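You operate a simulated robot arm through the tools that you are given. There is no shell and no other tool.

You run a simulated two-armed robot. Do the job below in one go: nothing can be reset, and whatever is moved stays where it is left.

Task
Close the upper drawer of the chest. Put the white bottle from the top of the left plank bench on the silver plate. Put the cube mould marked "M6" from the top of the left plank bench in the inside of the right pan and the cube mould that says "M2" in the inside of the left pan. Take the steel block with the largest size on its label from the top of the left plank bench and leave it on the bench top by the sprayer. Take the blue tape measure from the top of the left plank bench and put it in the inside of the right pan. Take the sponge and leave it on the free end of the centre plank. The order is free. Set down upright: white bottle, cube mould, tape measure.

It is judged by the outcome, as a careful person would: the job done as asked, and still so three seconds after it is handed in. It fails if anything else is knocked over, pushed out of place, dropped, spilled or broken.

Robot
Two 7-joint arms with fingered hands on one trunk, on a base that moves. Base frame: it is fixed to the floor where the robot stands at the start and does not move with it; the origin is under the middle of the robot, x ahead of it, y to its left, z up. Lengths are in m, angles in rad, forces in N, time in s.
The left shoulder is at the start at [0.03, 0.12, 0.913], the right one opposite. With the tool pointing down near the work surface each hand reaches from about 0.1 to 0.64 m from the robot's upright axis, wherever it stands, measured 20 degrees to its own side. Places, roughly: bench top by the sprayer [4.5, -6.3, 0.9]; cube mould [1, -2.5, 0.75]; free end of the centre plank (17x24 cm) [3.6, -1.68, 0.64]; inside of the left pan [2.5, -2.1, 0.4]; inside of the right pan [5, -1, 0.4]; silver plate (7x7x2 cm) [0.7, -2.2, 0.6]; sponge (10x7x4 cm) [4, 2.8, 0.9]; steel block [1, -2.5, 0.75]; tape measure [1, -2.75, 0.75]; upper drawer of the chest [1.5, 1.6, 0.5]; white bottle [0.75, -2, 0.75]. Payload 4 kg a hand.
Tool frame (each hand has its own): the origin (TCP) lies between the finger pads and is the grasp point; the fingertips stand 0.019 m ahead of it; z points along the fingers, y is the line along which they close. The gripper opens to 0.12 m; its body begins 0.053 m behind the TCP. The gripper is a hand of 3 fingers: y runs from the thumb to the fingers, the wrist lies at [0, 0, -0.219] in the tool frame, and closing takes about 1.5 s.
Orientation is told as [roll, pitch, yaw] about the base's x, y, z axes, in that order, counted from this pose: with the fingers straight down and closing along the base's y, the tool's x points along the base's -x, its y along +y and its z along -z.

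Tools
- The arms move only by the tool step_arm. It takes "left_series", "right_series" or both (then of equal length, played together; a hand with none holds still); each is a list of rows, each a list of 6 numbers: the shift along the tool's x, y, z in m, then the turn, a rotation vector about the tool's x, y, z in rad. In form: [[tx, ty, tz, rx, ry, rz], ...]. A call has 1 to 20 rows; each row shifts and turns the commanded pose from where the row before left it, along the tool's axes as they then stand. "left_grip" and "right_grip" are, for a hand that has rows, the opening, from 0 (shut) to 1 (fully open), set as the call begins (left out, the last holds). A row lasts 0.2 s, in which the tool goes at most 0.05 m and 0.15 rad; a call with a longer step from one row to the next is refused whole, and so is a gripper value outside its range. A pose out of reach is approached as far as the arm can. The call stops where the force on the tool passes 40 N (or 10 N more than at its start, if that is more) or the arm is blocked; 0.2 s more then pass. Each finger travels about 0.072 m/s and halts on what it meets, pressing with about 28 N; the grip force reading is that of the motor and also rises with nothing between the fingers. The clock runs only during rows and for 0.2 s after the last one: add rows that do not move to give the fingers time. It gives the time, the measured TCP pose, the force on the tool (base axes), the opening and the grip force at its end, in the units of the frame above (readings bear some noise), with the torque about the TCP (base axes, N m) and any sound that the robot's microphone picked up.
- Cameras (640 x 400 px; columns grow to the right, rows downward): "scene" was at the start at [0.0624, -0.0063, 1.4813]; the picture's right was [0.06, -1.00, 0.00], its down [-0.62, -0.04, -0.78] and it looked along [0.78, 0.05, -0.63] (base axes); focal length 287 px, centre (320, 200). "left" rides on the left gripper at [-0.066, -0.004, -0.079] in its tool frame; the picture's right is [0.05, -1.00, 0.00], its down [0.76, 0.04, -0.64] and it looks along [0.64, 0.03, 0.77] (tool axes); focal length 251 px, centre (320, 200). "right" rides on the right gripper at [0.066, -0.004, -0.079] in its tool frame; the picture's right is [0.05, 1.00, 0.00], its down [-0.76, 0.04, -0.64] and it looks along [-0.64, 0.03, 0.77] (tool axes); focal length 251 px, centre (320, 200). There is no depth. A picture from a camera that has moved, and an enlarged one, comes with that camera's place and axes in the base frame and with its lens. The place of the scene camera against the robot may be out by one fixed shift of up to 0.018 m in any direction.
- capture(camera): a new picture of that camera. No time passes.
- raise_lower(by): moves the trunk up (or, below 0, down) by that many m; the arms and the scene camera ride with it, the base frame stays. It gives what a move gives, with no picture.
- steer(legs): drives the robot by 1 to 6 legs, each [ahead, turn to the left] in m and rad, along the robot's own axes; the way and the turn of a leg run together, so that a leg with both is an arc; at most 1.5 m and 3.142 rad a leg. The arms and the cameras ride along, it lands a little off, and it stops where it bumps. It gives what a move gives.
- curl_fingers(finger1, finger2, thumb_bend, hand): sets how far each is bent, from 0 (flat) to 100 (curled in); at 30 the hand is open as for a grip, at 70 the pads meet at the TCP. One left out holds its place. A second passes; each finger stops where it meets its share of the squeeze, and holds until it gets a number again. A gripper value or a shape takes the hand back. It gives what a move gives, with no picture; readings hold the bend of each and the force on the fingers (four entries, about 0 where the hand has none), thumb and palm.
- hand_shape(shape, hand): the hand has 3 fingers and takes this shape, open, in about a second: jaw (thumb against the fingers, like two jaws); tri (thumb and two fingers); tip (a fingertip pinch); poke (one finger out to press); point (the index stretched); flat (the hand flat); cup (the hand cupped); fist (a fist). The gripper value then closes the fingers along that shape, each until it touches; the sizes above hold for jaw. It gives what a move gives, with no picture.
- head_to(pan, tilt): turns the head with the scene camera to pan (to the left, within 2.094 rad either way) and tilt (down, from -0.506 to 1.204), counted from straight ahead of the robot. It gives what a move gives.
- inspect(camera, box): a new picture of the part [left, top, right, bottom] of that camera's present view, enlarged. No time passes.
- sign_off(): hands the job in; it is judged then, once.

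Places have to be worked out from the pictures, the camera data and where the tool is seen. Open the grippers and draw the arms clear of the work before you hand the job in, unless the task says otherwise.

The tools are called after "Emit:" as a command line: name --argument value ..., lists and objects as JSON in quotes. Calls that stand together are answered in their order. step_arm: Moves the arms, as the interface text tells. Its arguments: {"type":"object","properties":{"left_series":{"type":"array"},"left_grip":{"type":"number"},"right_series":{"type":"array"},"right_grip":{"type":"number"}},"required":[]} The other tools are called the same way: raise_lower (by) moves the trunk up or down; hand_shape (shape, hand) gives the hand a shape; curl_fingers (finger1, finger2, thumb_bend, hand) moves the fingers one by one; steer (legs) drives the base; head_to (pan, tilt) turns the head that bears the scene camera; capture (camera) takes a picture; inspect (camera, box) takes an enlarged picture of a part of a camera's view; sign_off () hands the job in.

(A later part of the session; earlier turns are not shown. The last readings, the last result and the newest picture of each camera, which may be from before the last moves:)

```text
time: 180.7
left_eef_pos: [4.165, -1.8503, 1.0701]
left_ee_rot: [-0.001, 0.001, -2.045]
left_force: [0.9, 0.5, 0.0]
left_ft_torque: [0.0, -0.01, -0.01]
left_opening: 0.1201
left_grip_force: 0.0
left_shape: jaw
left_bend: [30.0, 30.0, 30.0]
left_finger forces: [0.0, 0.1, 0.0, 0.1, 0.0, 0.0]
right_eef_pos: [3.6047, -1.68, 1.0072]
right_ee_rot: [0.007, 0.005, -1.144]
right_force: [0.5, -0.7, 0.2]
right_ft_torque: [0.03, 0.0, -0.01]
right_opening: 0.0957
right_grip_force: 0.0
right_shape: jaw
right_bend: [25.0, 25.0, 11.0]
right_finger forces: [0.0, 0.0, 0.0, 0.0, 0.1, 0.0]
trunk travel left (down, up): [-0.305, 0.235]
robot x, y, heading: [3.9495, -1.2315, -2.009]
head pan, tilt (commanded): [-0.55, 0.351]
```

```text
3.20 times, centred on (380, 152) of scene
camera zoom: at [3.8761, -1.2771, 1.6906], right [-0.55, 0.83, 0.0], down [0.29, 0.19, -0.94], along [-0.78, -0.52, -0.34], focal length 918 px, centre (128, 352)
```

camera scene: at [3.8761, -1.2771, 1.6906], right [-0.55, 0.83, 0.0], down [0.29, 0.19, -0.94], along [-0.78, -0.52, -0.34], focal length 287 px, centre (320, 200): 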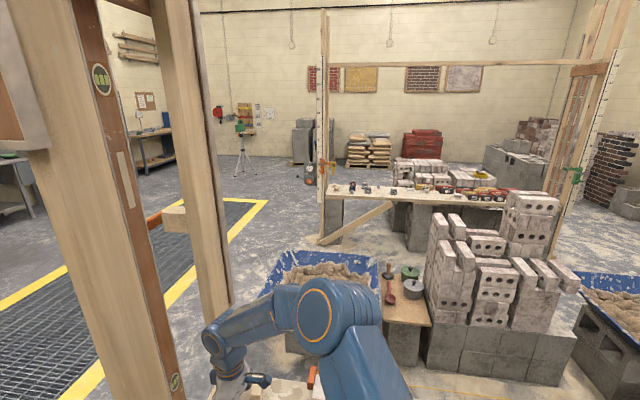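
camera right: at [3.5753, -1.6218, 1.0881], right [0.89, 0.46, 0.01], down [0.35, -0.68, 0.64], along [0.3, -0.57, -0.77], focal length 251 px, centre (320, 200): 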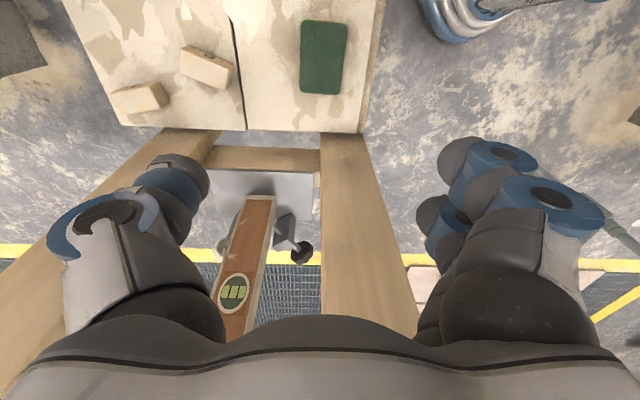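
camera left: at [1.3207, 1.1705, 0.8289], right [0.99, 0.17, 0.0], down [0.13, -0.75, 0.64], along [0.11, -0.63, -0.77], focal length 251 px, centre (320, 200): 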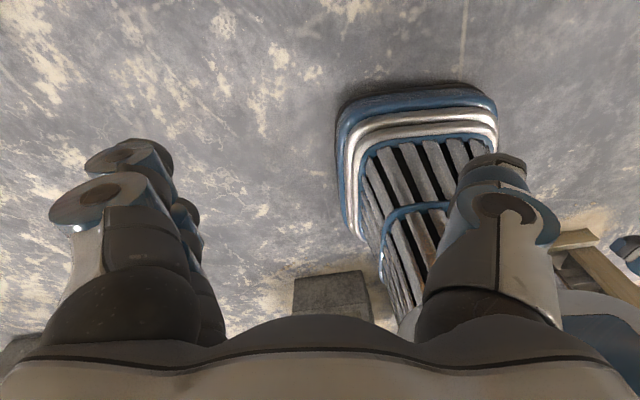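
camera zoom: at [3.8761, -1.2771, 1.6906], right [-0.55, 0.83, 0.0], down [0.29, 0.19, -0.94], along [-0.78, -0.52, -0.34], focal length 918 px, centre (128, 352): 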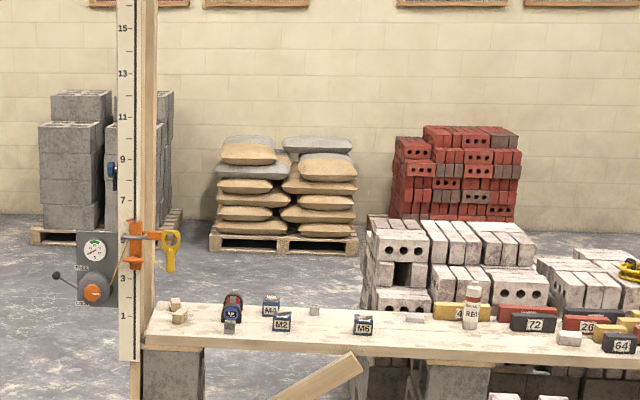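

I now see the moulds (M2, M6, M4…), the white bottle and labelled blocks along the left plank. The aisle between the left plank and left pan is best entered from the near side, so I back out and turn to face down the aisle.

Emit:
step_arm --right_series '[[0, 0, 0, 0, 0, 0.13], [0, 0, 0, 0, 0, 0.13], [0, 0, 0, 0, 0, 0.13], [0, 0, 0, 0, 0, 0.13], [0, 0, 0, 0, 0, 0.13], [0, 0, 0, 0, 0, 0.13]]' --right_grip 1.0

Emit:
steer --legs '[[-0.28, 0]]'

Emit:
steer --legs '[[-0.05, 0.45], [-0.05, 0.42]]'

Emit:
head_to --pan -0.9 --tilt 0.75

Emit:
capture --camera "scene"

```text
time: 182.1
left_eef_pos: [4.1653, -1.8495, 1.0706]
left_ee_rot: [-0.001, 0.002, -2.045]
left_force: [0.2, 0.3, 0.6]
left_ft_torque: [-0.01, 0.01, 0.02]
left_opening: 0.1201
left_grip_force: 0.0
left_shape: jaw
left_bend: [30.0, 30.0, 30.0]
left_finger forces: [0.0, 0.0, 0.0, 0.0, 0.0, 0.0]
right_eef_pos: [3.6057, -1.6791, 1.0081]
right_ee_rot: [0.001, 0.006, -1.928]
right_force: [-0.1, 0.5, 1.2]
right_ft_torque: [0.0, -0.02, -0.02]
right_opening: 0.1201
right_grip_force: 0.0
right_shape: jaw
right_bend: [30.0, 30.0, 30.0]
right_finger forces: [0.1, 0.0, 0.1, 0.0, 0.0, 0.0]
trunk travel left (down, up): [-0.305, 0.235]
robot x, y, heading: [3.952, -1.2353, -2.004]
head pan, tilt (commanded): [-0.55, 0.351]
```

```text
time: 184.0
left_eef_pos: [4.2836, -1.5999, 1.0701]
left_ee_rot: [-0.002, 0.002, -2.041]
left_force: [-0.1, 0.4, -0.2]
left_ft_torque: [-0.04, -0.01, -0.03]
left_opening: 0.1201
left_grip_force: 0.1
left_shape: jaw
left_bend: [30.0, 30.0, 30.0]
left_finger forces: [0.0, 0.1, 0.0, 0.1, 0.1, 0.0]
right_eef_pos: [3.7253, -1.4312, 1.0082]
right_ee_rot: [0.003, 0.007, -1.922]
right_force: [0.3, 0.5, 0.8]
right_ft_torque: [0.01, 0.03, -0.01]
right_opening: 0.1198
right_grip_force: 0.1
right_shape: jaw
right_bend: [30.0, 30.0, 30.0]
right_finger forces: [0.0, 0.0, 0.1, 0.0, 0.0, 0.0]
trunk travel left (down, up): [-0.305, 0.235]
robot x, y, heading: [4.0674, -0.9872, -2.002]
head pan, tilt (commanded): [-0.55, 0.351]
```

```text
time: 186.5
left_eef_pos: [4.6147, -1.2803, 1.0685]
left_ee_rot: [-0.008, -0.001, -1.411]
left_force: [1.1, 1.3, 0.5]
left_ft_torque: [-0.05, 0.04, 0.0]
left_opening: 0.1202
left_grip_force: 0.1
left_shape: jaw
left_bend: [30.0, 30.0, 30.0]
left_finger forces: [0.0, 0.0, 0.1, 0.1, 0.0, 0.0]
right_eef_pos: [4.0625, -1.4738, 1.0107]
right_ee_rot: [-0.003, 0.005, -1.294]
right_force: [0.6, 0.3, 0.3]
right_ft_torque: [-0.04, 0.07, 0.05]
right_opening: 0.1201
right_grip_force: 0.0
right_shape: jaw
right_bend: [30.0, 30.0, 30.0]
right_finger forces: [0.0, 0.0, 0.0, 0.1, 0.1, 0.0]
trunk travel left (down, up): [-0.305, 0.235]
robot x, y, heading: [4.0274, -0.9172, -1.432]
head pan, tilt (commanded): [-0.55, 0.351]
stopped in leg 2: the robot was blocked; the commanded pose is now the measured one
```

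```text
time: 187.3
left_eef_pos: [4.6089, -1.2853, 1.0694]
left_ee_rot: [-0.002, 0.003, -1.413]
left_force: [0.2, -0.9, 0.4]
left_ft_torque: [-0.05, -0.02, 0.02]
left_opening: 0.12
left_grip_force: 0.1
left_shape: jaw
left_bend: [30.0, 30.0, 30.0]
left_finger forces: [0.0, 0.1, 0.0, 0.0, 0.1, 0.0]
right_eef_pos: [4.0573, -1.4769, 1.0081]
right_ee_rot: [0.0, 0.008, -1.294]
right_force: [-0.6, 0.0, 1.2]
right_ft_torque: [-0.01, 0.03, 0.0]
right_opening: 0.12
right_grip_force: 0.1
right_shape: jaw
right_bend: [30.0, 30.0, 30.0]
right_finger forces: [0.1, 0.0, 0.1, 0.0, 0.0, 0.0]
trunk travel left (down, up): [-0.305, 0.235]
robot x, y, heading: [4.0274, -0.9163, -1.432]
head pan, tilt (commanded): [-0.901, 0.75]
```

```text
taken
camera scene: at [3.9664, -0.9716, 1.6551], right [-0.73, 0.69, 0.0], down [0.47, 0.5, -0.73], along [-0.5, -0.53, -0.68], focal length 287 px, centre (320, 200)
```

scene: 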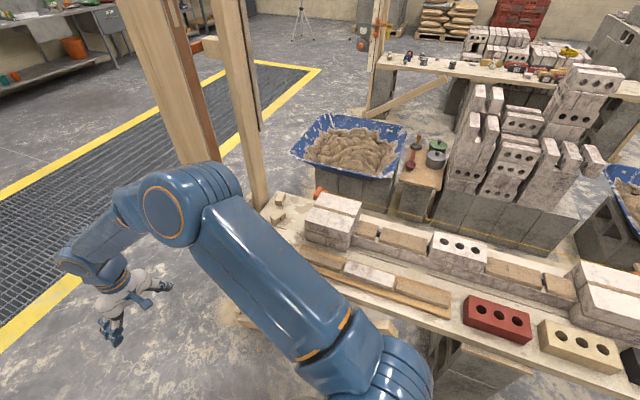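

My arms have drifted sideways relative to the body through the turns; I recentre both hands in front of me before driving on.

Emit:
step_arm --left_series '[[0, -0.04, 0, 0, 0, 0], [0, -0.04, 0, 0, 0, 0], [0, -0.04, 0, 0, 0, 0], [0, -0.04, 0, 0, 0, 0], [0, -0.04, 0, 0, 0, 0], [0, -0.04, 0, 0, 0, 0], [0, -0.04, 0, 0, 0, 0], [0.02, -0.03, 0, 0, 0, 0]]' --right_series '[[0.02, -0.015, 0, 0, 0, 0], [0.02, -0.02, 0, 0, 0, 0], [0.02, -0.02, 0, 0, 0, 0], [0.02, -0.02, 0, 0, 0, 0], [0.02, -0.02, 0, 0, 0, 0], [0.02, -0.02, 0, 0, 0, -0.04], [0.02, -0.02, 0, 0, 0, -0.04], [0.0, -0.01, 0, 0, 0, -0.03]]'

Emit:
steer --legs '[[0, 0.3]]'

```text
time: 189.2
left_eef_pos: [4.2997, -1.3133, 1.0704]
left_ee_rot: [-0.003, -0.001, -1.414]
left_force: [0.3, -0.3, -0.3]
left_ft_torque: [0.01, 0.0, 0.0]
left_opening: 0.1197
left_grip_force: 0.0
left_shape: jaw
left_bend: [30.0, 30.0, 30.0]
left_finger forces: [0.1, 0.1, 0.0, 0.0, 0.0, 0.0]
right_eef_pos: [3.8788, -1.384, 1.0105]
right_ee_rot: [0.002, 0.007, -1.184]
right_force: [-0.4, 1.1, 1.0]
right_ft_torque: [-0.02, -0.01, 0.0]
right_opening: 0.1202
right_grip_force: 0.1
right_shape: jaw
right_bend: [30.0, 30.0, 30.0]
right_finger forces: [0.0, 0.1, 0.0, 0.1, 0.0, 0.1]
trunk travel left (down, up): [-0.305, 0.235]
robot x, y, heading: [4.027, -0.9204, -1.431]
head pan, tilt (commanded): [-0.901, 0.75]
```

```text
time: 190.5
left_eef_pos: [4.4061, -1.215, 1.071]
left_ee_rot: [-0.004, 0.001, -1.114]
left_force: [0.2, 0.4, -0.3]
left_ft_torque: [0.01, -0.03, 0.03]
left_opening: 0.1202
left_grip_force: 0.1
left_shape: jaw
left_bend: [30.0, 30.0, 30.0]
left_finger forces: [0.1, 0.1, 0.1, 0.1, 0.1, 0.1]
right_eef_pos: [4.0225, -1.4073, 1.0102]
right_ee_rot: [-0.001, 0.007, -0.884]
right_force: [0.2, 0.0, 0.2]
right_ft_torque: [0.01, 0.01, 0.02]
right_opening: 0.1203
right_grip_force: 0.1
right_shape: jaw
right_bend: [30.0, 30.0, 30.0]
right_finger forces: [0.0, 0.1, 0.0, 0.0, 0.1, 0.1]
trunk travel left (down, up): [-0.305, 0.235]
robot x, y, heading: [4.0107, -0.9306, -1.126]
head pan, tilt (commanded): [-0.901, 0.75]
```

Facing down the aisle at u≈3.23; I back up along the aisle to the open corridor by the workbenches.

Emit:
steer --legs '[[-1.3, 0], [-1.2, 0]]'

Emit:
head_to --pan -1.5 --tilt 0.5

Emit:
capture --camera "scene"

```text
time: 202.7
left_eef_pos: [3.3431, 1.0369, 1.0708]
left_ee_rot: [-0.004, 0.001, -1.107]
left_force: [0.5, 0.3, 0.1]
left_ft_torque: [0.0, 0.01, -0.02]
left_opening: 0.1202
left_grip_force: 0.1
left_shape: jaw
left_bend: [30.0, 30.0, 30.0]
left_finger forces: [0.0, 0.1, 0.0, 0.0, 0.0, 0.0]
right_eef_pos: [2.9624, 0.8403, 1.0092]
right_ee_rot: [0.001, 0.007, -0.878]
right_force: [-0.6, 0.7, -0.3]
right_ft_torque: [0.01, 0.0, 0.01]
right_opening: 0.1198
right_grip_force: 0.0
right_shape: jaw
right_bend: [30.0, 30.0, 30.0]
right_finger forces: [0.0, 0.0, 0.0, 0.1, 0.0, 0.0]
trunk travel left (down, up): [-0.305, 0.235]
robot x, y, heading: [2.9462, 1.3189, -1.118]
head pan, tilt (commanded): [-0.901, 0.75]
```

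```text
time: 203.7
left_eef_pos: [3.3442, 1.0361, 1.0704]
left_ee_rot: [-0.004, 0.002, -1.107]
left_force: [-0.6, 0.1, 0.1]
left_ft_torque: [-0.02, 0.0, -0.01]
left_opening: 0.12
left_grip_force: 0.1
left_shape: jaw
left_bend: [30.0, 30.0, 30.0]
left_finger forces: [0.1, 0.0, 0.0, 0.0, 0.0, 0.0]
right_eef_pos: [2.9629, 0.8401, 1.0099]
right_ee_rot: [0.002, 0.007, -0.878]
right_force: [0.7, -0.9, 0.1]
right_ft_torque: [0.0, -0.01, 0.0]
right_opening: 0.12
right_grip_force: 0.1
right_shape: jaw
right_bend: [30.0, 30.0, 30.0]
right_finger forces: [0.0, 0.0, 0.0, 0.0, 0.0, 0.0]
trunk travel left (down, up): [-0.305, 0.235]
robot x, y, heading: [2.9486, 1.3213, -1.121]
head pan, tilt (commanded): [-1.499, 0.499]
```

```text
taken
camera scene: at [2.8538, 1.2802, 1.677], right [-0.5, 0.87, 0.0], down [0.41, 0.24, -0.88], along [-0.76, -0.44, -0.48], focal length 287 px, centre (320, 200)
```

scene: 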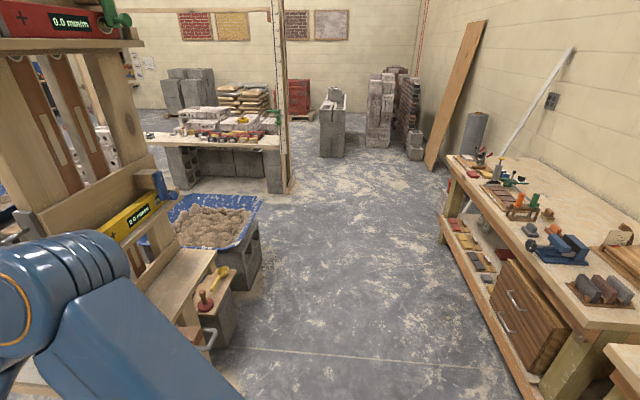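

I back slightly more, then turn left in small steps to face along the corridor, so I can back past the mast with margin.

Emit:
steer --legs '[[-0.22, 0]]'

Emit:
steer --legs '[[0, 0.55]]'

Emit:
steer --legs '[[0, 0.55]]'

Emit:
steer --legs '[[0, 0.46]]'

```text
time: 205.4
left_eef_pos: [3.2471, 1.2331, 1.0707]
left_ee_rot: [-0.004, -0.001, -1.11]
left_force: [-0.5, -0.3, -0.7]
left_ft_torque: [0.0, 0.01, 0.01]
left_opening: 0.1199
left_grip_force: 0.1
left_shape: jaw
left_bend: [30.0, 30.0, 30.0]
left_finger forces: [0.0, 0.0, 0.0, 0.0, 0.1, 0.1]
right_eef_pos: [2.8646, 1.039, 1.0098]
right_ee_rot: [0.003, 0.007, -0.882]
right_force: [0.5, 0.9, 0.5]
right_ft_torque: [-0.03, 0.03, -0.06]
right_opening: 0.1202
right_grip_force: 0.1
right_shape: jaw
right_bend: [30.0, 30.0, 30.0]
right_finger forces: [0.0, 0.0, 0.0, 0.0, 0.0, 0.0]
trunk travel left (down, up): [-0.305, 0.235]
robot x, y, heading: [2.8539, 1.5156, -1.123]
head pan, tilt (commanded): [-1.499, 0.499]
```

```text
time: 207.3
left_eef_pos: [3.3375, 1.4803, 1.0692]
left_ee_rot: [-0.006, 0.001, -0.565]
left_force: [-0.3, -0.3, -1.5]
left_ft_torque: [0.01, 0.02, -0.01]
left_opening: 0.12
left_grip_force: 0.0
left_shape: jaw
left_bend: [30.0, 30.0, 30.0]
left_finger forces: [0.0, 0.0, 0.0, 0.0, 0.0, 0.0]
right_eef_pos: [3.1094, 1.1165, 1.0083]
right_ee_rot: [-0.001, 0.008, -0.338]
right_force: [-0.1, 0.2, 0.8]
right_ft_torque: [-0.02, -0.03, -0.01]
right_opening: 0.1199
right_grip_force: 0.1
right_shape: jaw
right_bend: [30.0, 30.0, 30.0]
right_finger forces: [0.0, 0.0, 0.1, 0.0, 0.0, 0.0]
trunk travel left (down, up): [-0.305, 0.235]
robot x, y, heading: [2.8266, 1.4857, -0.577]
head pan, tilt (commanded): [-1.499, 0.499]
```

```text
time: 209.2
left_eef_pos: [3.2678, 1.7449, 1.0702]
left_ee_rot: [-0.004, 0.001, -0.024]
left_force: [0.6, 0.6, -0.4]
left_ft_torque: [0.05, -0.01, 0.0]
left_opening: 0.1198
left_grip_force: 0.1
left_shape: jaw
left_bend: [30.0, 30.0, 30.0]
left_finger forces: [0.1, 0.0, 0.0, 0.0, 0.0, 0.0]
right_eef_pos: [3.2612, 1.3173, 1.009]
right_ee_rot: [0.001, 0.006, 0.206]
right_force: [0.5, 0.0, 0.0]
right_ft_torque: [-0.02, 0.01, -0.02]
right_opening: 0.12
right_grip_force: 0.0
right_shape: jaw
right_bend: [30.0, 30.0, 30.0]
right_finger forces: [0.0, 0.0, 0.0, 0.0, 0.0, 0.1]
trunk travel left (down, up): [-0.305, 0.235]
robot x, y, heading: [2.8271, 1.4411, -0.033]
head pan, tilt (commanded): [-1.499, 0.499]
```

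```text
time: 210.9
left_eef_pos: [3.0888, 1.9087, 1.07]
left_ee_rot: [-0.003, 0.003, 0.435]
left_force: [0.3, 0.3, 0.2]
left_ft_torque: [0.01, 0.0, -0.01]
left_opening: 0.12
left_grip_force: 0.0
left_shape: jaw
left_bend: [30.0, 30.0, 30.0]
left_finger forces: [0.1, 0.0, 0.1, 0.0, 0.0, 0.1]
right_eef_pos: [3.273, 1.5229, 1.0102]
right_ee_rot: [0.002, 0.007, 0.667]
right_force: [-0.1, 0.0, 0.3]
right_ft_torque: [-0.01, -0.02, 0.0]
right_opening: 0.12
right_grip_force: 0.0
right_shape: jaw
right_bend: [30.0, 30.0, 30.0]
right_finger forces: [0.0, 0.0, 0.1, 0.1, 0.0, 0.1]
trunk travel left (down, up): [-0.305, 0.235]
robot x, y, heading: [2.8389, 1.413, 0.422]
head pan, tilt (commanded): [-1.499, 0.499]
```

Facing along the corridor at v≈0.07; I back 2.6 m toward the left plank aisle.

Emit:
steer --legs '[[-1.4, 0], [-1.2, 0]]'

Emit:
head_to --pan -1.6 --tilt 0.5

Emit:
capture --camera "scene"

```text
time: 223.6
left_eef_pos: [0.7232, 0.8192, 1.0702]
left_ee_rot: [-0.003, 0.002, 0.437]
left_force: [-0.2, -1.3, -0.1]
left_ft_torque: [0.01, 0.01, -0.01]
left_opening: 0.12
left_grip_force: 0.0
left_shape: jaw
left_bend: [30.0, 30.0, 30.0]
left_finger forces: [0.0, 0.0, 0.0, 0.1, 0.0, 0.1]
right_eef_pos: [0.9069, 0.4327, 1.01]
right_ee_rot: [0.0, 0.007, 0.665]
right_force: [-0.5, -1.1, 0.1]
right_ft_torque: [0.01, 0.01, 0.0]
right_opening: 0.1201
right_grip_force: 0.1
right_shape: jaw
right_bend: [30.0, 30.0, 30.0]
right_finger forces: [0.0, 0.0, 0.0, 0.0, 0.1, 0.0]
trunk travel left (down, up): [-0.305, 0.235]
robot x, y, heading: [0.4752, 0.3209, 0.421]
head pan, tilt (commanded): [-1.499, 0.499]
```

```text
time: 224.3
left_eef_pos: [0.7236, 0.8186, 1.0699]
left_ee_rot: [-0.005, 0.003, 0.435]
left_force: [0.2, -0.1, 0.3]
left_ft_torque: [-0.02, 0.02, 0.02]
left_opening: 0.12
left_grip_force: 0.1
left_shape: jaw
left_bend: [30.0, 30.0, 30.0]
left_finger forces: [0.0, 0.0, 0.1, 0.0, 0.0, 0.0]
right_eef_pos: [0.908, 0.4335, 1.0095]
right_ee_rot: [0.0, 0.008, 0.666]
right_force: [0.0, 0.0, 0.6]
right_ft_torque: [0.02, -0.02, 0.02]
right_opening: 0.1201
right_grip_force: 0.0
right_shape: jaw
right_bend: [30.0, 30.0, 30.0]
right_finger forces: [0.0, 0.0, 0.0, 0.0, 0.0, 0.0]
trunk travel left (down, up): [-0.305, 0.235]
robot x, y, heading: [0.4761, 0.3242, 0.414]
head pan, tilt (commanded): [-1.6, 0.499]
```

```text
taken
camera scene: at [0.488, 0.2223, 1.677], right [-0.92, -0.38, 0.0], down [-0.18, 0.44, -0.88], along [0.33, -0.81, -0.48], focal length 287 px, centre (320, 200)
```

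scene: 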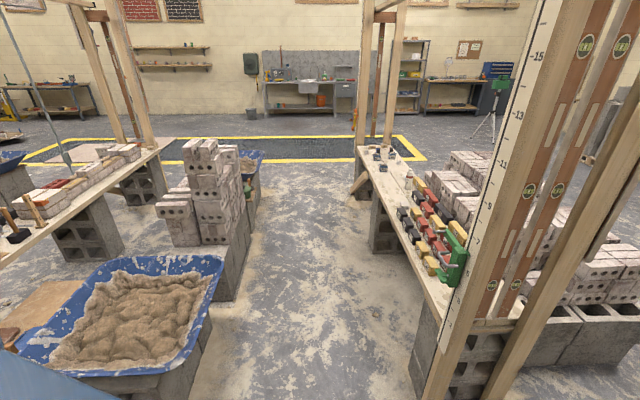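

The aisle toward the far end of the left plank is clear (u from 0.07 to 1.05). I turn right in steps to face down it.

Emit:
steer --legs '[[0, -0.55]]'

Emit:
steer --legs '[[0, -0.55]]'

Emit:
steer --legs '[[0, -0.45]]'

```text
time: 226.2
left_eef_pos: [0.9422, 0.6186, 1.0696]
left_ee_rot: [-0.002, 0.003, -0.109]
left_force: [0.3, -0.4, -0.2]
left_ft_torque: [0.01, 0.02, -0.02]
left_opening: 0.1198
left_grip_force: 0.0
left_shape: jaw
left_bend: [30.0, 30.0, 30.0]
left_finger forces: [0.0, 0.0, 0.0, 0.1, 0.0, 0.0]
right_eef_pos: [0.8987, 0.1922, 1.0095]
right_ee_rot: [0.001, 0.01, 0.119]
right_force: [-0.2, 0.3, 0.6]
right_ft_torque: [0.01, 0.03, 0.01]
right_opening: 0.1201
right_grip_force: 0.0
right_shape: jaw
right_bend: [30.0, 30.0, 30.0]
right_finger forces: [0.0, 0.0, 0.0, 0.1, 0.1, 0.1]
trunk travel left (down, up): [-0.305, 0.235]
robot x, y, heading: [0.4789, 0.3664, -0.13]
head pan, tilt (commanded): [-1.6, 0.499]
```

```text
time: 228.1
left_eef_pos: [1.008, 0.3399, 1.0701]
left_ee_rot: [-0.005, 0.001, -0.654]
left_force: [0.0, -0.1, 0.1]
left_ft_torque: [0.0, -0.03, 0.01]
left_opening: 0.1201
left_grip_force: 0.1
left_shape: jaw
left_bend: [30.0, 30.0, 30.0]
left_finger forces: [0.0, 0.1, 0.0, 0.0, 0.1, 0.0]
right_eef_pos: [0.7497, -0.0015, 1.0091]
right_ee_rot: [0.0, 0.007, -0.424]
right_force: [-0.2, 0.1, 0.3]
right_ft_torque: [0.04, 0.01, 0.01]
right_opening: 0.1199
right_grip_force: 0.1
right_shape: jaw
right_bend: [30.0, 30.0, 30.0]
right_finger forces: [0.0, 0.0, 0.0, 0.0, 0.0, 0.1]
trunk travel left (down, up): [-0.305, 0.235]
robot x, y, heading: [0.5038, 0.3986, -0.668]
head pan, tilt (commanded): [-1.6, 0.499]
```

```text
time: 229.8
left_eef_pos: [0.9349, 0.1298, 1.0704]
left_ee_rot: [-0.006, 0.001, -1.098]
left_force: [0.3, 0.0, 0.3]
left_ft_torque: [-0.01, 0.01, 0.01]
left_opening: 0.1203
left_grip_force: 0.0
left_shape: jaw
left_bend: [30.0, 30.0, 30.0]
left_finger forces: [0.0, 0.0, 0.0, 0.0, 0.1, 0.0]
right_eef_pos: [0.5544, -0.0686, 1.0092]
right_ee_rot: [-0.001, 0.007, -0.868]
right_force: [-0.2, -0.1, -0.8]
right_ft_torque: [-0.04, 0.03, -0.03]
right_opening: 0.1197
right_grip_force: 0.1
right_shape: jaw
right_bend: [30.0, 30.0, 30.0]
right_finger forces: [0.0, 0.0, 0.0, 0.1, 0.0, 0.1]
trunk travel left (down, up): [-0.305, 0.235]
robot x, y, heading: [0.5352, 0.4069, -1.112]
head pan, tilt (commanded): [-1.6, 0.499]
```

I drive down the aisle aiming for u≈0.5 opposite the items.

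Emit:
steer --legs '[[0, -0.085], [1.2, 0]]'

Emit:
head_to --pan -0.5 --tilt 0.6

Emit:
capture --camera "scene"

```text
time: 236.5
left_eef_pos: [1.3626, -1.0382, 1.0694]
left_ee_rot: [-0.007, 0.002, -1.174]
left_force: [0.2, 0.7, 0.5]
left_ft_torque: [-0.01, 0.05, 0.03]
left_opening: 0.12
left_grip_force: 0.0
left_shape: jaw
left_bend: [30.0, 30.0, 30.0]
left_finger forces: [0.0, 0.1, 0.1, 0.1, 0.0, 0.0]
right_eef_pos: [0.9694, -1.2077, 1.0104]
right_ee_rot: [0.0, 0.007, -0.947]
right_force: [-0.4, -1.0, -0.2]
right_ft_torque: [-0.02, -0.01, 0.03]
right_opening: 0.1203
right_grip_force: 0.0
right_shape: jaw
right_bend: [30.0, 30.0, 30.0]
right_finger forces: [0.1, 0.0, 0.0, 0.0, 0.0, 0.1]
trunk travel left (down, up): [-0.305, 0.235]
robot x, y, heading: [0.987, -0.73, -1.193]
head pan, tilt (commanded): [-1.6, 0.499]
```

```text
time: 237.8
left_eef_pos: [1.3622, -1.0375, 1.0694]
left_ee_rot: [-0.006, 0.001, -1.174]
left_force: [-0.4, 0.0, 0.5]
left_ft_torque: [0.01, 0.01, 0.02]
left_opening: 0.12
left_grip_force: 0.0
left_shape: jaw
left_bend: [30.0, 30.0, 30.0]
left_finger forces: [0.0, 0.0, 0.0, 0.0, 0.0, 0.0]
right_eef_pos: [0.97, -1.2067, 1.0094]
right_ee_rot: [0.001, 0.008, -0.945]
right_force: [0.7, 0.0, 0.3]
right_ft_torque: [0.01, -0.02, 0.02]
right_opening: 0.1201
right_grip_force: 0.0
right_shape: jaw
right_bend: [30.0, 30.0, 30.0]
right_finger forces: [0.0, 0.0, 0.0, 0.1, 0.0, 0.0]
trunk travel left (down, up): [-0.305, 0.235]
robot x, y, heading: [0.983, -0.7267, -1.189]
head pan, tilt (commanded): [-0.499, 0.6]
```

```text
taken
camera scene: at [0.9632, -0.81, 1.6679], right [-0.99, 0.12, 0.0], down [0.07, 0.56, -0.82], along [-0.1, -0.82, -0.57], focal length 287 px, centre (320, 200)
```

scene: 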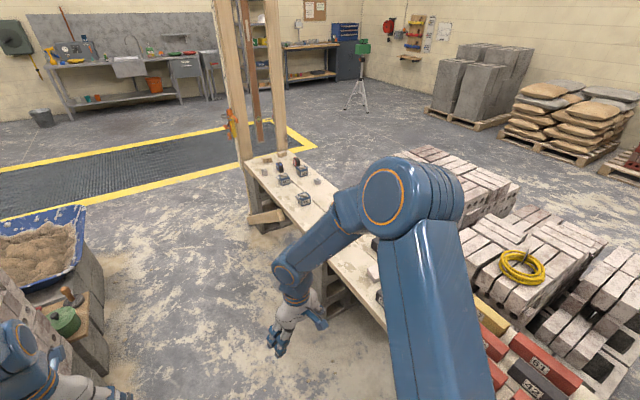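

I check the left side clearance to the brick stack before continuing.

Emit:
head_to --pan 0.6 --tilt 0.8

Emit:
capture --camera "scene"

```text
time: 239.2
left_eef_pos: [1.3632, -1.0377, 1.0699]
left_ee_rot: [-0.007, 0.001, -1.174]
left_force: [0.2, -0.4, 0.2]
left_ft_torque: [0.02, 0.02, -0.02]
left_opening: 0.1199
left_grip_force: 0.1
left_shape: jaw
left_bend: [30.0, 30.0, 30.0]
left_finger forces: [0.0, 0.0, 0.0, 0.0, 0.0, 0.1]
right_eef_pos: [0.9695, -1.2069, 1.0098]
right_ee_rot: [0.0, 0.006, -0.946]
right_force: [0.8, 0.4, 0.0]
right_ft_torque: [-0.04, 0.03, 0.01]
right_opening: 0.1199
right_grip_force: 0.0
right_shape: jaw
right_bend: [30.0, 30.0, 30.0]
right_finger forces: [0.1, 0.1, 0.0, 0.0, 0.0, 0.1]
trunk travel left (down, up): [-0.305, 0.235]
robot x, y, heading: [0.9861, -0.7312, -1.189]
head pan, tilt (commanded): [0.6, 0.799]
```

```text
taken
camera scene: at [1.0409, -0.7673, 1.651], right [-0.56, -0.83, 0.0], down [-0.6, 0.4, -0.7], along [0.58, -0.39, -0.72], focal length 287 px, centre (320, 200)
```

scene: 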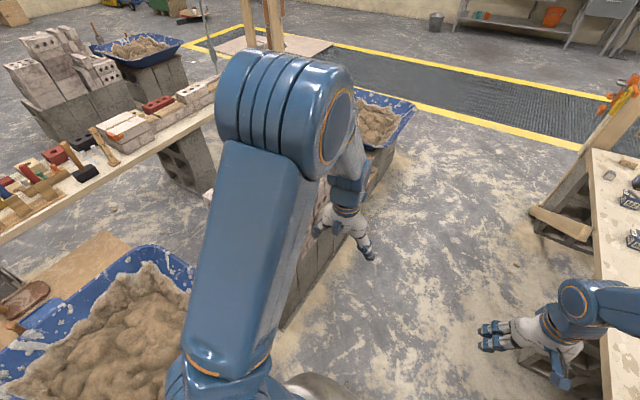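

The left elbow is near the brick stack; I pull the left hand inward and continue, drifting slightly right.

Emit:
step_arm --left_series '[[0, -0.035, 0, 0, 0, 0], [0, -0.035, 0, 0, 0, 0], [0, -0.035, 0, 0, 0, 0], [0, -0.03, 0, 0, 0, 0]]'

Emit:
steer --legs '[[1.05, -0.06]]'

Emit:
head_to --pan -1.2 --tilt 0.75

Emit:
capture --camera "scene"

```text
time: 240.2
left_eef_pos: [1.2379, -1.0909, 1.0699]
left_ee_rot: [-0.004, 0.002, -1.176]
left_force: [0.5, -0.6, -0.1]
left_ft_torque: [-0.01, -0.05, 0.01]
left_opening: 0.12
left_grip_force: 0.1
left_shape: jaw
left_bend: [30.0, 30.0, 30.0]
left_finger forces: [0.0, 0.0, 0.0, 0.1, 0.0, 0.0]
right_eef_pos: [0.9693, -1.2066, 1.0097]
right_ee_rot: [-0.001, 0.007, -0.946]
right_force: [0.3, -0.5, 0.0]
right_ft_torque: [-0.02, -0.01, -0.01]
right_opening: 0.1201
right_grip_force: 0.1
right_shape: jaw
right_bend: [30.0, 30.0, 30.0]
right_finger forces: [0.1, 0.0, 0.0, 0.0, 0.0, 0.1]
trunk travel left (down, up): [-0.305, 0.235]
robot x, y, heading: [0.9862, -0.7275, -1.192]
head pan, tilt (commanded): [0.6, 0.799]
```

```text
time: 245.6
left_eef_pos: [1.598, -2.0761, 1.0701]
left_ee_rot: [-0.004, 0.001, -1.209]
left_force: [-0.6, 1.0, -0.3]
left_ft_torque: [0.04, 0.0, 0.03]
left_opening: 0.1201
left_grip_force: 0.0
left_shape: jaw
left_bend: [30.0, 30.0, 30.0]
left_finger forces: [0.0, 0.0, 0.1, 0.0, 0.1, 0.0]
right_eef_pos: [1.3232, -2.1843, 1.0094]
right_ee_rot: [-0.001, 0.008, -0.979]
right_force: [0.6, 0.6, 0.0]
right_ft_torque: [-0.01, 0.02, 0.03]
right_opening: 0.1202
right_grip_force: 0.0
right_shape: jaw
right_bend: [30.0, 30.0, 30.0]
right_finger forces: [0.0, 0.0, 0.0, 0.0, 0.0, 0.0]
trunk travel left (down, up): [-0.305, 0.235]
robot x, y, heading: [1.3543, -1.707, -1.223]
head pan, tilt (commanded): [0.6, 0.799]
```

```text
time: 247.4
left_eef_pos: [1.5977, -2.0778, 1.0695]
left_ee_rot: [-0.004, 0.001, -1.208]
left_force: [-0.6, -0.1, -0.2]
left_ft_torque: [-0.03, 0.0, 0.0]
left_opening: 0.12
left_grip_force: 0.0
left_shape: jaw
left_bend: [30.0, 30.0, 30.0]
left_finger forces: [0.0, 0.1, 0.1, 0.1, 0.0, 0.0]
right_eef_pos: [1.324, -2.1852, 1.0088]
right_ee_rot: [0.001, 0.008, -0.979]
right_force: [-1.0, 0.1, 0.4]
right_ft_torque: [0.01, 0.04, -0.01]
right_opening: 0.1198
right_grip_force: 0.0
right_shape: jaw
right_bend: [30.0, 30.0, 30.0]
right_finger forces: [0.1, 0.0, 0.0, 0.1, 0.0, 0.1]
trunk travel left (down, up): [-0.305, 0.235]
robot x, y, heading: [1.3582, -1.7051, -1.228]
head pan, tilt (commanded): [-1.201, 0.75]
```

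```text
taken
camera scene: at [1.2823, -1.7548, 1.655], right [-0.66, 0.75, 0.0], down [0.51, 0.45, -0.73], along [-0.55, -0.48, -0.68], focal length 287 px, centre (320, 200)
```

scene: 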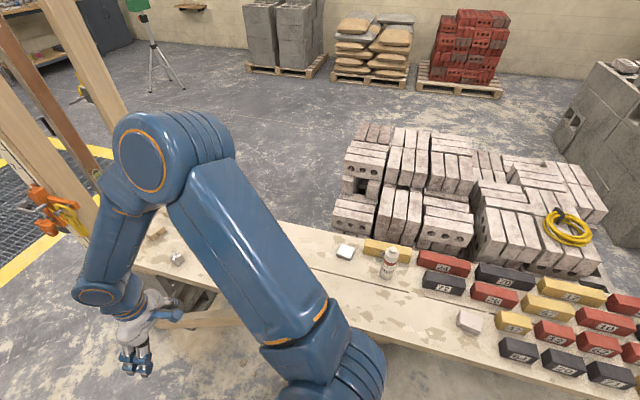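

I'm alongside: the white bottle and the silver plate are visible. I zoom in on them.

Emit:
inspect --camera "scene" --box '[300, 210, 500, 335]'

Emit:
inspect --camera "scene" --box '[60, 180, 260, 305]'

```text
3.20 times, centred on (400, 272) of scene
camera zoom: at [1.2823, -1.7548, 1.655], right [-0.66, 0.75, 0.0], down [0.51, 0.45, -0.73], along [-0.55, -0.48, -0.68], focal length 918 px, centre (64, -32)
```

zoom: 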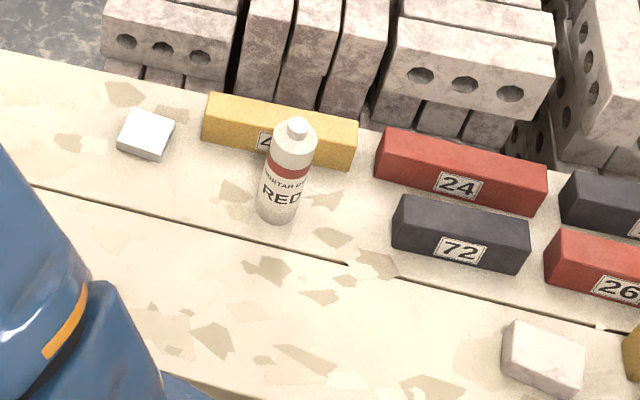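

```text
3.20 times, centred on (160, 242) of scene
camera zoom: at [1.2823, -1.7548, 1.655], right [-0.66, 0.75, 0.0], down [0.51, 0.45, -0.73], along [-0.55, -0.48, -0.68], focal length 918 px, centre (832, 64)
```

zoom: 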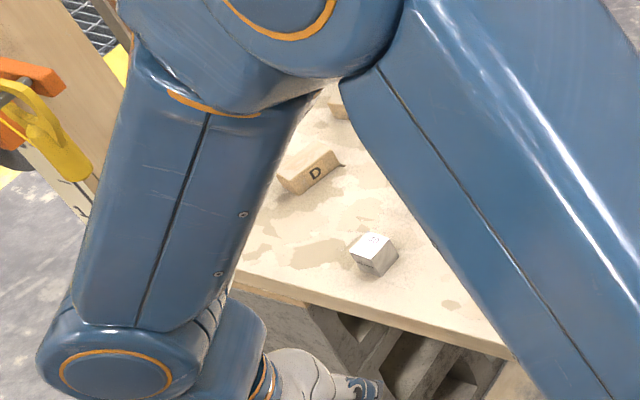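

The silver plate lies about 0.2 m from the bottle. I turn right in steps to face the left plank squarely.

Emit:
steer --legs '[[0, -0.5]]'

Emit:
steer --legs '[[0, -0.5]]'

Emit:
steer --legs '[[0, -0.46]]'

Emit:
head_to --pan 0.0 --tilt 0.75

Emit:
capture --camera "scene"

```text
time: 249.2
left_eef_pos: [1.3872, -2.145, 1.0697]
left_ee_rot: [-0.006, 0.002, -1.716]
left_force: [-0.1, 0.3, 0.0]
left_ft_torque: [0.02, -0.02, 0.0]
left_opening: 0.1197
left_grip_force: 0.0
left_shape: jaw
left_bend: [30.0, 30.0, 30.0]
left_finger forces: [0.1, 0.0, 0.0, 0.1, 0.1, 0.0]
right_eef_pos: [1.0962, -2.1072, 1.0099]
right_ee_rot: [0.0, 0.009, -1.486]
right_force: [0.3, 0.4, 0.2]
right_ft_torque: [0.0, -0.01, 0.02]
right_opening: 0.1199
right_grip_force: 0.0
right_shape: jaw
right_bend: [30.0, 30.0, 30.0]
right_finger forces: [0.1, 0.1, 0.0, 0.0, 0.0, 0.1]
trunk travel left (down, up): [-0.305, 0.235]
robot x, y, heading: [1.3866, -1.7128, -1.735]
head pan, tilt (commanded): [-1.201, 0.75]
```

```text
time: 251.0
left_eef_pos: [1.1794, -2.093, 1.0697]
left_ee_rot: [-0.006, 0.002, -2.212]
left_force: [0.3, 0.1, 0.9]
left_ft_torque: [0.03, -0.02, -0.03]
left_opening: 0.1198
left_grip_force: 0.0
left_shape: jaw
left_bend: [30.0, 30.0, 30.0]
left_finger forces: [0.0, 0.0, 0.1, 0.0, 0.0, 0.0]
right_eef_pos: [0.9417, -1.9201, 1.0086]
right_ee_rot: [-0.002, 0.008, -1.985]
right_force: [0.0, 0.2, -0.5]
right_ft_torque: [-0.04, -0.02, 0.0]
right_opening: 0.12
right_grip_force: 0.0
right_shape: jaw
right_bend: [30.0, 30.0, 30.0]
right_finger forces: [0.1, 0.0, 0.0, 0.0, 0.0, 0.1]
trunk travel left (down, up): [-0.305, 0.235]
robot x, y, heading: [1.4166, -1.7361, -2.235]
head pan, tilt (commanded): [-1.201, 0.75]
```

```text
time: 252.8
left_eef_pos: [1.0444, -1.9484, 1.0696]
left_ee_rot: [-0.004, 0.001, -2.679]
left_force: [0.5, -0.7, 0.3]
left_ft_torque: [0.0, 0.03, 0.0]
left_opening: 0.1198
left_grip_force: 0.2
left_shape: jaw
left_bend: [30.0, 30.0, 30.0]
left_finger forces: [0.0, 0.0, 0.0, 0.0, 0.0, 0.1]
right_eef_pos: [0.9085, -1.6888, 1.01]
right_ee_rot: [-0.003, 0.008, -2.447]
right_force: [0.5, 0.0, 0.1]
right_ft_torque: [0.0, 0.0, 0.02]
right_opening: 0.12
right_grip_force: 0.1
right_shape: jaw
right_bend: [30.0, 30.0, 30.0]
right_finger forces: [0.0, 0.0, 0.1, 0.0, 0.1, 0.0]
trunk travel left (down, up): [-0.305, 0.235]
robot x, y, heading: [1.4309, -1.7649, -2.69]
head pan, tilt (commanded): [-1.201, 0.75]
```

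```text
time: 254.2
left_eef_pos: [1.0442, -1.949, 1.0701]
left_ee_rot: [-0.006, 0.0, -2.676]
left_force: [0.3, -0.5, -1.0]
left_ft_torque: [0.01, 0.0, 0.02]
left_opening: 0.1197
left_grip_force: 0.1
left_shape: jaw
left_bend: [30.0, 30.0, 30.0]
left_finger forces: [0.0, 0.0, 0.0, 0.0, 0.1, 0.1]
right_eef_pos: [0.9071, -1.6875, 1.0101]
right_ee_rot: [0.0, 0.007, -2.446]
right_force: [-0.3, 0.6, 0.7]
right_ft_torque: [0.01, 0.02, -0.03]
right_opening: 0.1202
right_grip_force: 0.1
right_shape: jaw
right_bend: [30.0, 30.0, 30.0]
right_finger forces: [0.1, 0.1, 0.0, 0.0, 0.0, 0.1]
trunk travel left (down, up): [-0.305, 0.235]
robot x, y, heading: [1.4306, -1.7684, -2.69]
head pan, tilt (commanded): [0.0, 0.75]
```

```text
taken
camera scene: at [1.3708, -1.8056, 1.655], right [-0.43, 0.9, 0.0], down [0.61, 0.3, -0.73], along [-0.66, -0.32, -0.68], focal length 287 px, centre (320, 200)
```

scene: 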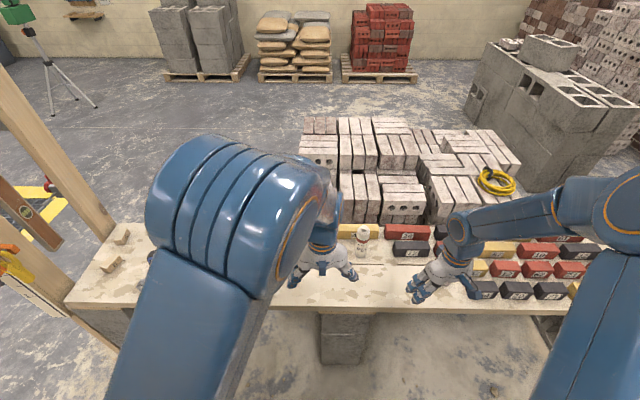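

Facing the plank at about 0.54 m. The arms hide parts of the bench, so I look with both hand cameras.

Emit:
capture --camera "right"

Emit:
capture --camera "left"

```text
taken
camera right: at [0.9569, -1.6441, 1.0897], right [0.68, -0.73, 0.0], down [-0.56, -0.52, 0.64], along [-0.47, -0.43, -0.77], focal length 251 px, centre (320, 200)
```

right: 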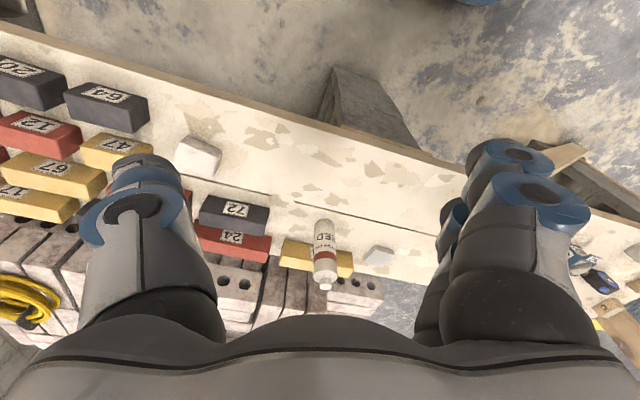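

```text
taken
camera left: at [0.9834, -1.975, 1.1491], right [-0.4, 0.92, 0.01], down [0.7, 0.3, 0.64], along [0.59, 0.26, -0.76], focal length 251 px, centre (320, 200)
```

left: 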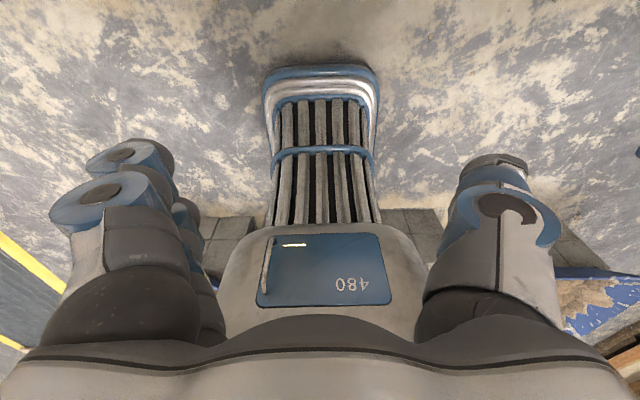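

Bottle is near (0.61, -1.965) and the plate near (0.66, -2.13), both about 0.83 m ahead. I drive 0.2 m closer and then reorient the right hand to a horizontal side grasp at bottle height.

Emit:
steer --legs '[[0.19, 0]]'

Emit:
step_arm --left_series '[[0.02, 0.04, 0, 0, 0, 0], [0.02, 0.04, 0, 0, 0, 0], [0.02, 0.04, 0, 0, 0, 0], [0.02, 0.04, 0, 0, 0, 0], [0.02, 0.04, 0, 0, 0, 0]]' --right_series '[[0.03, 0, 0, 0, 0, 0.06], [0.03, 0, 0, 0, 0, 0.06], [0.03, 0, 0, 0, 0, 0.06], [0.03, 0, 0, 0, 0, 0.06], [0.03, 0, 0, 0, 0, 0]]'

Emit:
capture --camera "scene"

Emit:
capture --camera "right"

```text
time: 255.7
left_eef_pos: [0.8719, -2.0317, 1.0682]
left_ee_rot: [-0.004, 0.001, -2.678]
left_force: [-0.7, -0.3, 0.1]
left_ft_torque: [-0.01, -0.04, -0.01]
left_opening: 0.1201
left_grip_force: 0.1
left_shape: jaw
left_bend: [30.0, 30.0, 30.0]
left_finger forces: [0.0, 0.0, 0.1, 0.0, 0.1, 0.1]
right_eef_pos: [0.7368, -1.7698, 1.0083]
right_ee_rot: [0.0, 0.009, -2.448]
right_force: [0.3, -0.6, -0.5]
right_ft_torque: [0.01, -0.03, 0.03]
right_opening: 0.1198
right_grip_force: 0.1
right_shape: jaw
right_bend: [30.0, 30.0, 30.0]
right_finger forces: [0.1, 0.1, 0.0, 0.0, 0.0, 0.0]
trunk travel left (down, up): [-0.305, 0.235]
robot x, y, heading: [1.2599, -1.8472, -2.696]
head pan, tilt (commanded): [0.0, 0.75]
```

```text
time: 256.9
left_eef_pos: [1.0522, -2.1648, 1.0666]
left_ee_rot: [-0.008, 0.0, -2.676]
left_force: [-0.2, -0.4, 0.1]
left_ft_torque: [-0.03, 0.01, -0.03]
left_opening: 0.1199
left_grip_force: 0.1
left_shape: jaw
left_bend: [30.0, 30.0, 30.0]
left_finger forces: [0.0, 0.0, 0.0, 0.1, 0.0, 0.1]
right_eef_pos: [0.865, -1.689, 1.0118]
right_ee_rot: [-0.004, 0.005, -2.688]
right_force: [0.0, -0.4, 0.3]
right_ft_torque: [0.0, 0.01, 0.0]
right_opening: 0.1201
right_grip_force: 0.0
right_shape: jaw
right_bend: [30.0, 30.0, 30.0]
right_finger forces: [0.0, 0.0, 0.1, 0.1, 0.1, 0.1]
trunk travel left (down, up): [-0.305, 0.235]
robot x, y, heading: [1.2588, -1.8473, -2.692]
head pan, tilt (commanded): [0.0, 0.75]
```

```text
taken
camera scene: at [1.2023, -1.8881, 1.6551], right [-0.43, 0.9, 0.0], down [0.61, 0.3, -0.73], along [-0.66, -0.32, -0.68], focal length 287 px, centre (320, 200)
```

scene: 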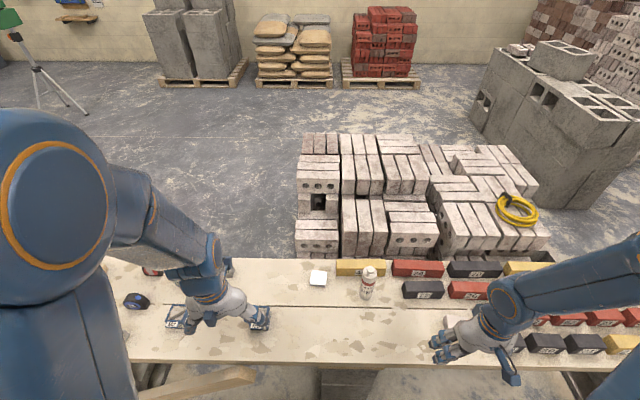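

```text
taken
camera right: at [0.9232, -1.6576, 1.0918], right [0.49, -0.87, 0.0], down [-0.67, -0.38, 0.64], along [-0.56, -0.31, -0.77], focal length 251 px, centre (320, 200)
```

right: 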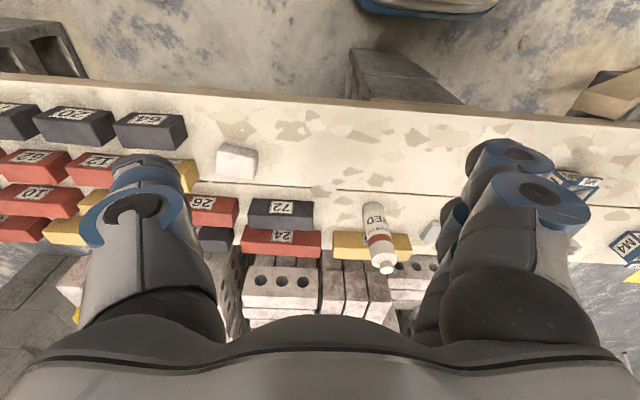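

Bottle at about (0.628, -1.966), cap top ~0.82; plate ~(0.648, -2.155). I move the right hand forward above the front plank and swing it nearly horizontal for a side grasp.

Emit:
step_arm --right_series '[[-0.0355, 0.025, 0, 0, 0, 0], [-0.0355, 0.025, 0, 0, 0, 0], [-0.0355, 0.025, 0, 0, 0, 0], [-0.0355, 0.025, 0, 0, 0, 0], [-0.0355, 0.025, 0, 0, 0, 0], [-0.0355, 0.025, 0, 0, 0, 0], [0, 0, 0, 0, -0.143, 0], [0, 0, 0, 0, -0.143, 0], [0, 0, 0, 0, -0.143, 0], [0, 0, 0, 0, -0.143, 0], [0, 0, 0, 0, -0.143, 0], [0, 0, 0, 0, -0.143, 0], [0, 0, 0, 0, -0.143, 0], [0, 0, 0, 0, -0.143, 0], [0, 0, 0, 0, -0.143, 0], [0, 0, 0, 0, -0.143, 0]]'

Emit:
capture --camera "scene"

Emit:
capture --camera "right"

```text
time: 260.3
left_eef_pos: [1.0497, -2.1631, 1.0675]
left_ee_rot: [-0.006, 0.003, -2.677]
left_force: [1.1, -0.8, -0.1]
left_ft_torque: [0.02, 0.03, -0.04]
left_opening: 0.1202
left_grip_force: 0.0
left_shape: jaw
left_bend: [30.0, 30.0, 30.0]
left_finger forces: [0.1, 0.0, 0.0, 0.0, 0.0, 0.0]
right_eef_pos: [0.7378, -1.9162, 1.0093]
right_ee_rot: [-0.021, -1.425, -2.668]
right_force: [-0.1, 0.1, 0.5]
right_ft_torque: [-0.02, -0.02, -0.02]
right_opening: 0.1202
right_grip_force: 0.1
right_shape: jaw
right_bend: [30.0, 30.0, 30.0]
right_finger forces: [0.0, 0.0, 0.1, 0.1, 0.0, 0.0]
trunk travel left (down, up): [-0.305, 0.235]
robot x, y, heading: [1.2612, -1.8484, -2.689]
head pan, tilt (commanded): [0.0, 0.75]
```

```text
taken
camera scene: at [1.1995, -1.8877, 1.655], right [-0.43, 0.9, 0.0], down [0.61, 0.3, -0.73], along [-0.66, -0.32, -0.68], focal length 287 px, centre (320, 200)
```

scene: 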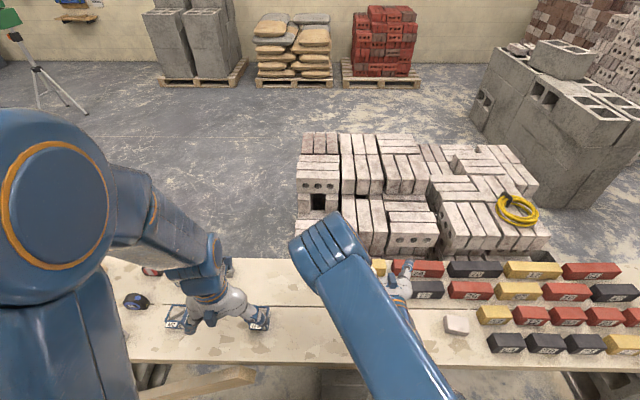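

```text
taken
camera right: at [0.8148, -1.8754, 0.9552], right [0.44, -0.89, -0.06], down [0.49, 0.19, 0.85], along [-0.75, -0.41, 0.52], focal length 251 px, centre (320, 200)
```

right: 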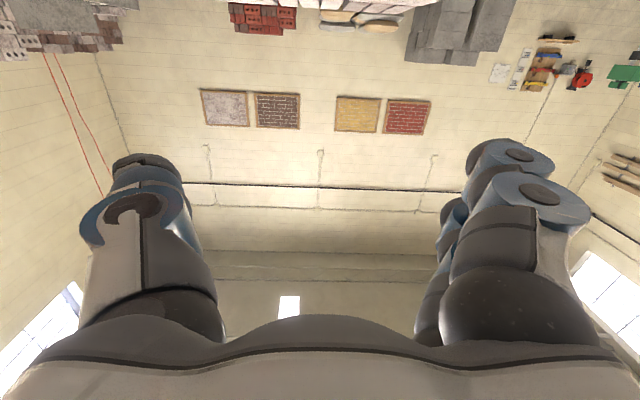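

The hand is at u≈-0.148, in line with the bottle. I lower it to bottle mid-height.

Emit:
step_arm --right_series '[[0.0345, 0, 0.0049, 0, 0, 0], [0.0345, 0, 0.0049, 0, 0, 0], [0.0345, 0, 0.0049, 0, 0, 0], [0.0345, 0, 0.0049, 0, 0, 0], [0.0345, 0, 0.0049, 0, 0, 0], [0.0345, 0, 0.0049, 0, 0, 0], [0.0345, 0, 0.0049, 0, 0, 0], [0.0345, 0, 0.0049, 0, 0, 0]]'

Emit:
capture --camera "scene"

Emit:
capture --camera "right"

```text
time: 262.1
left_eef_pos: [1.0504, -2.1638, 1.0674]
left_ee_rot: [-0.004, 0.002, -2.678]
left_force: [-0.6, -0.5, -0.4]
left_ft_torque: [-0.05, -0.01, -0.01]
left_opening: 0.1202
left_grip_force: 0.1
left_shape: jaw
left_bend: [30.0, 30.0, 30.0]
left_finger forces: [0.0, 0.0, 0.1, 0.0, 0.1, 0.0]
right_eef_pos: [0.7396, -1.9154, 0.7295]
right_ee_rot: [-0.016, -1.422, -2.674]
right_force: [0.4, 0.0, 0.3]
right_ft_torque: [0.0, 0.03, -0.01]
right_opening: 0.1201
right_grip_force: 0.0
right_shape: jaw
right_bend: [30.0, 30.0, 30.0]
right_finger forces: [0.1, 0.0, 0.0, 0.0, 0.0, 0.1]
trunk travel left (down, up): [-0.305, 0.235]
robot x, y, heading: [1.2617, -1.8489, -2.688]
head pan, tilt (commanded): [0.0, 0.75]
```

```text
taken
camera scene: at [1.1989, -1.8863, 1.655], right [-0.43, 0.9, 0.0], down [0.61, 0.3, -0.73], along [-0.66, -0.32, -0.68], focal length 287 px, centre (320, 200)
```

scene: 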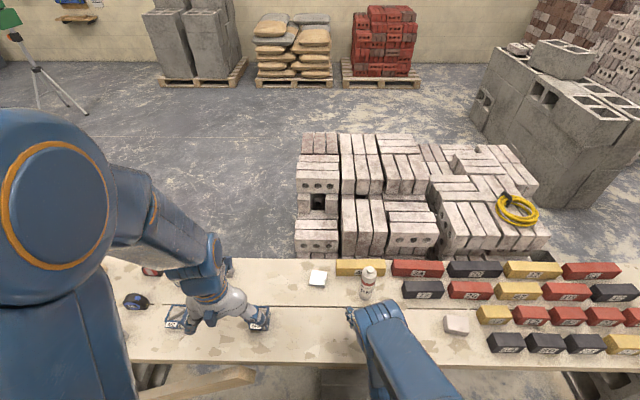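

```text
taken
camera right: at [0.8173, -1.8736, 0.6764], right [0.44, -0.89, -0.06], down [0.49, 0.19, 0.85], along [-0.75, -0.41, 0.52], focal length 251 px, centre (320, 200)
```

right: 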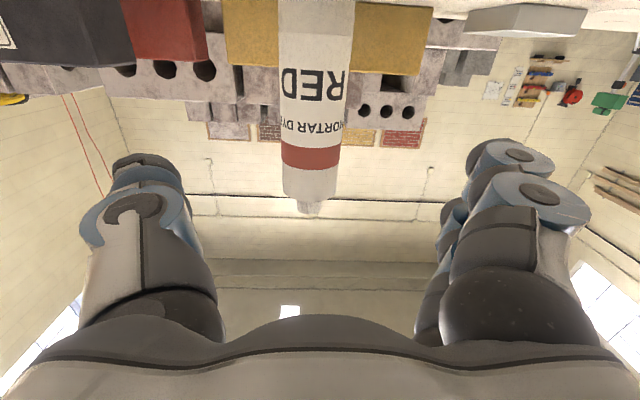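

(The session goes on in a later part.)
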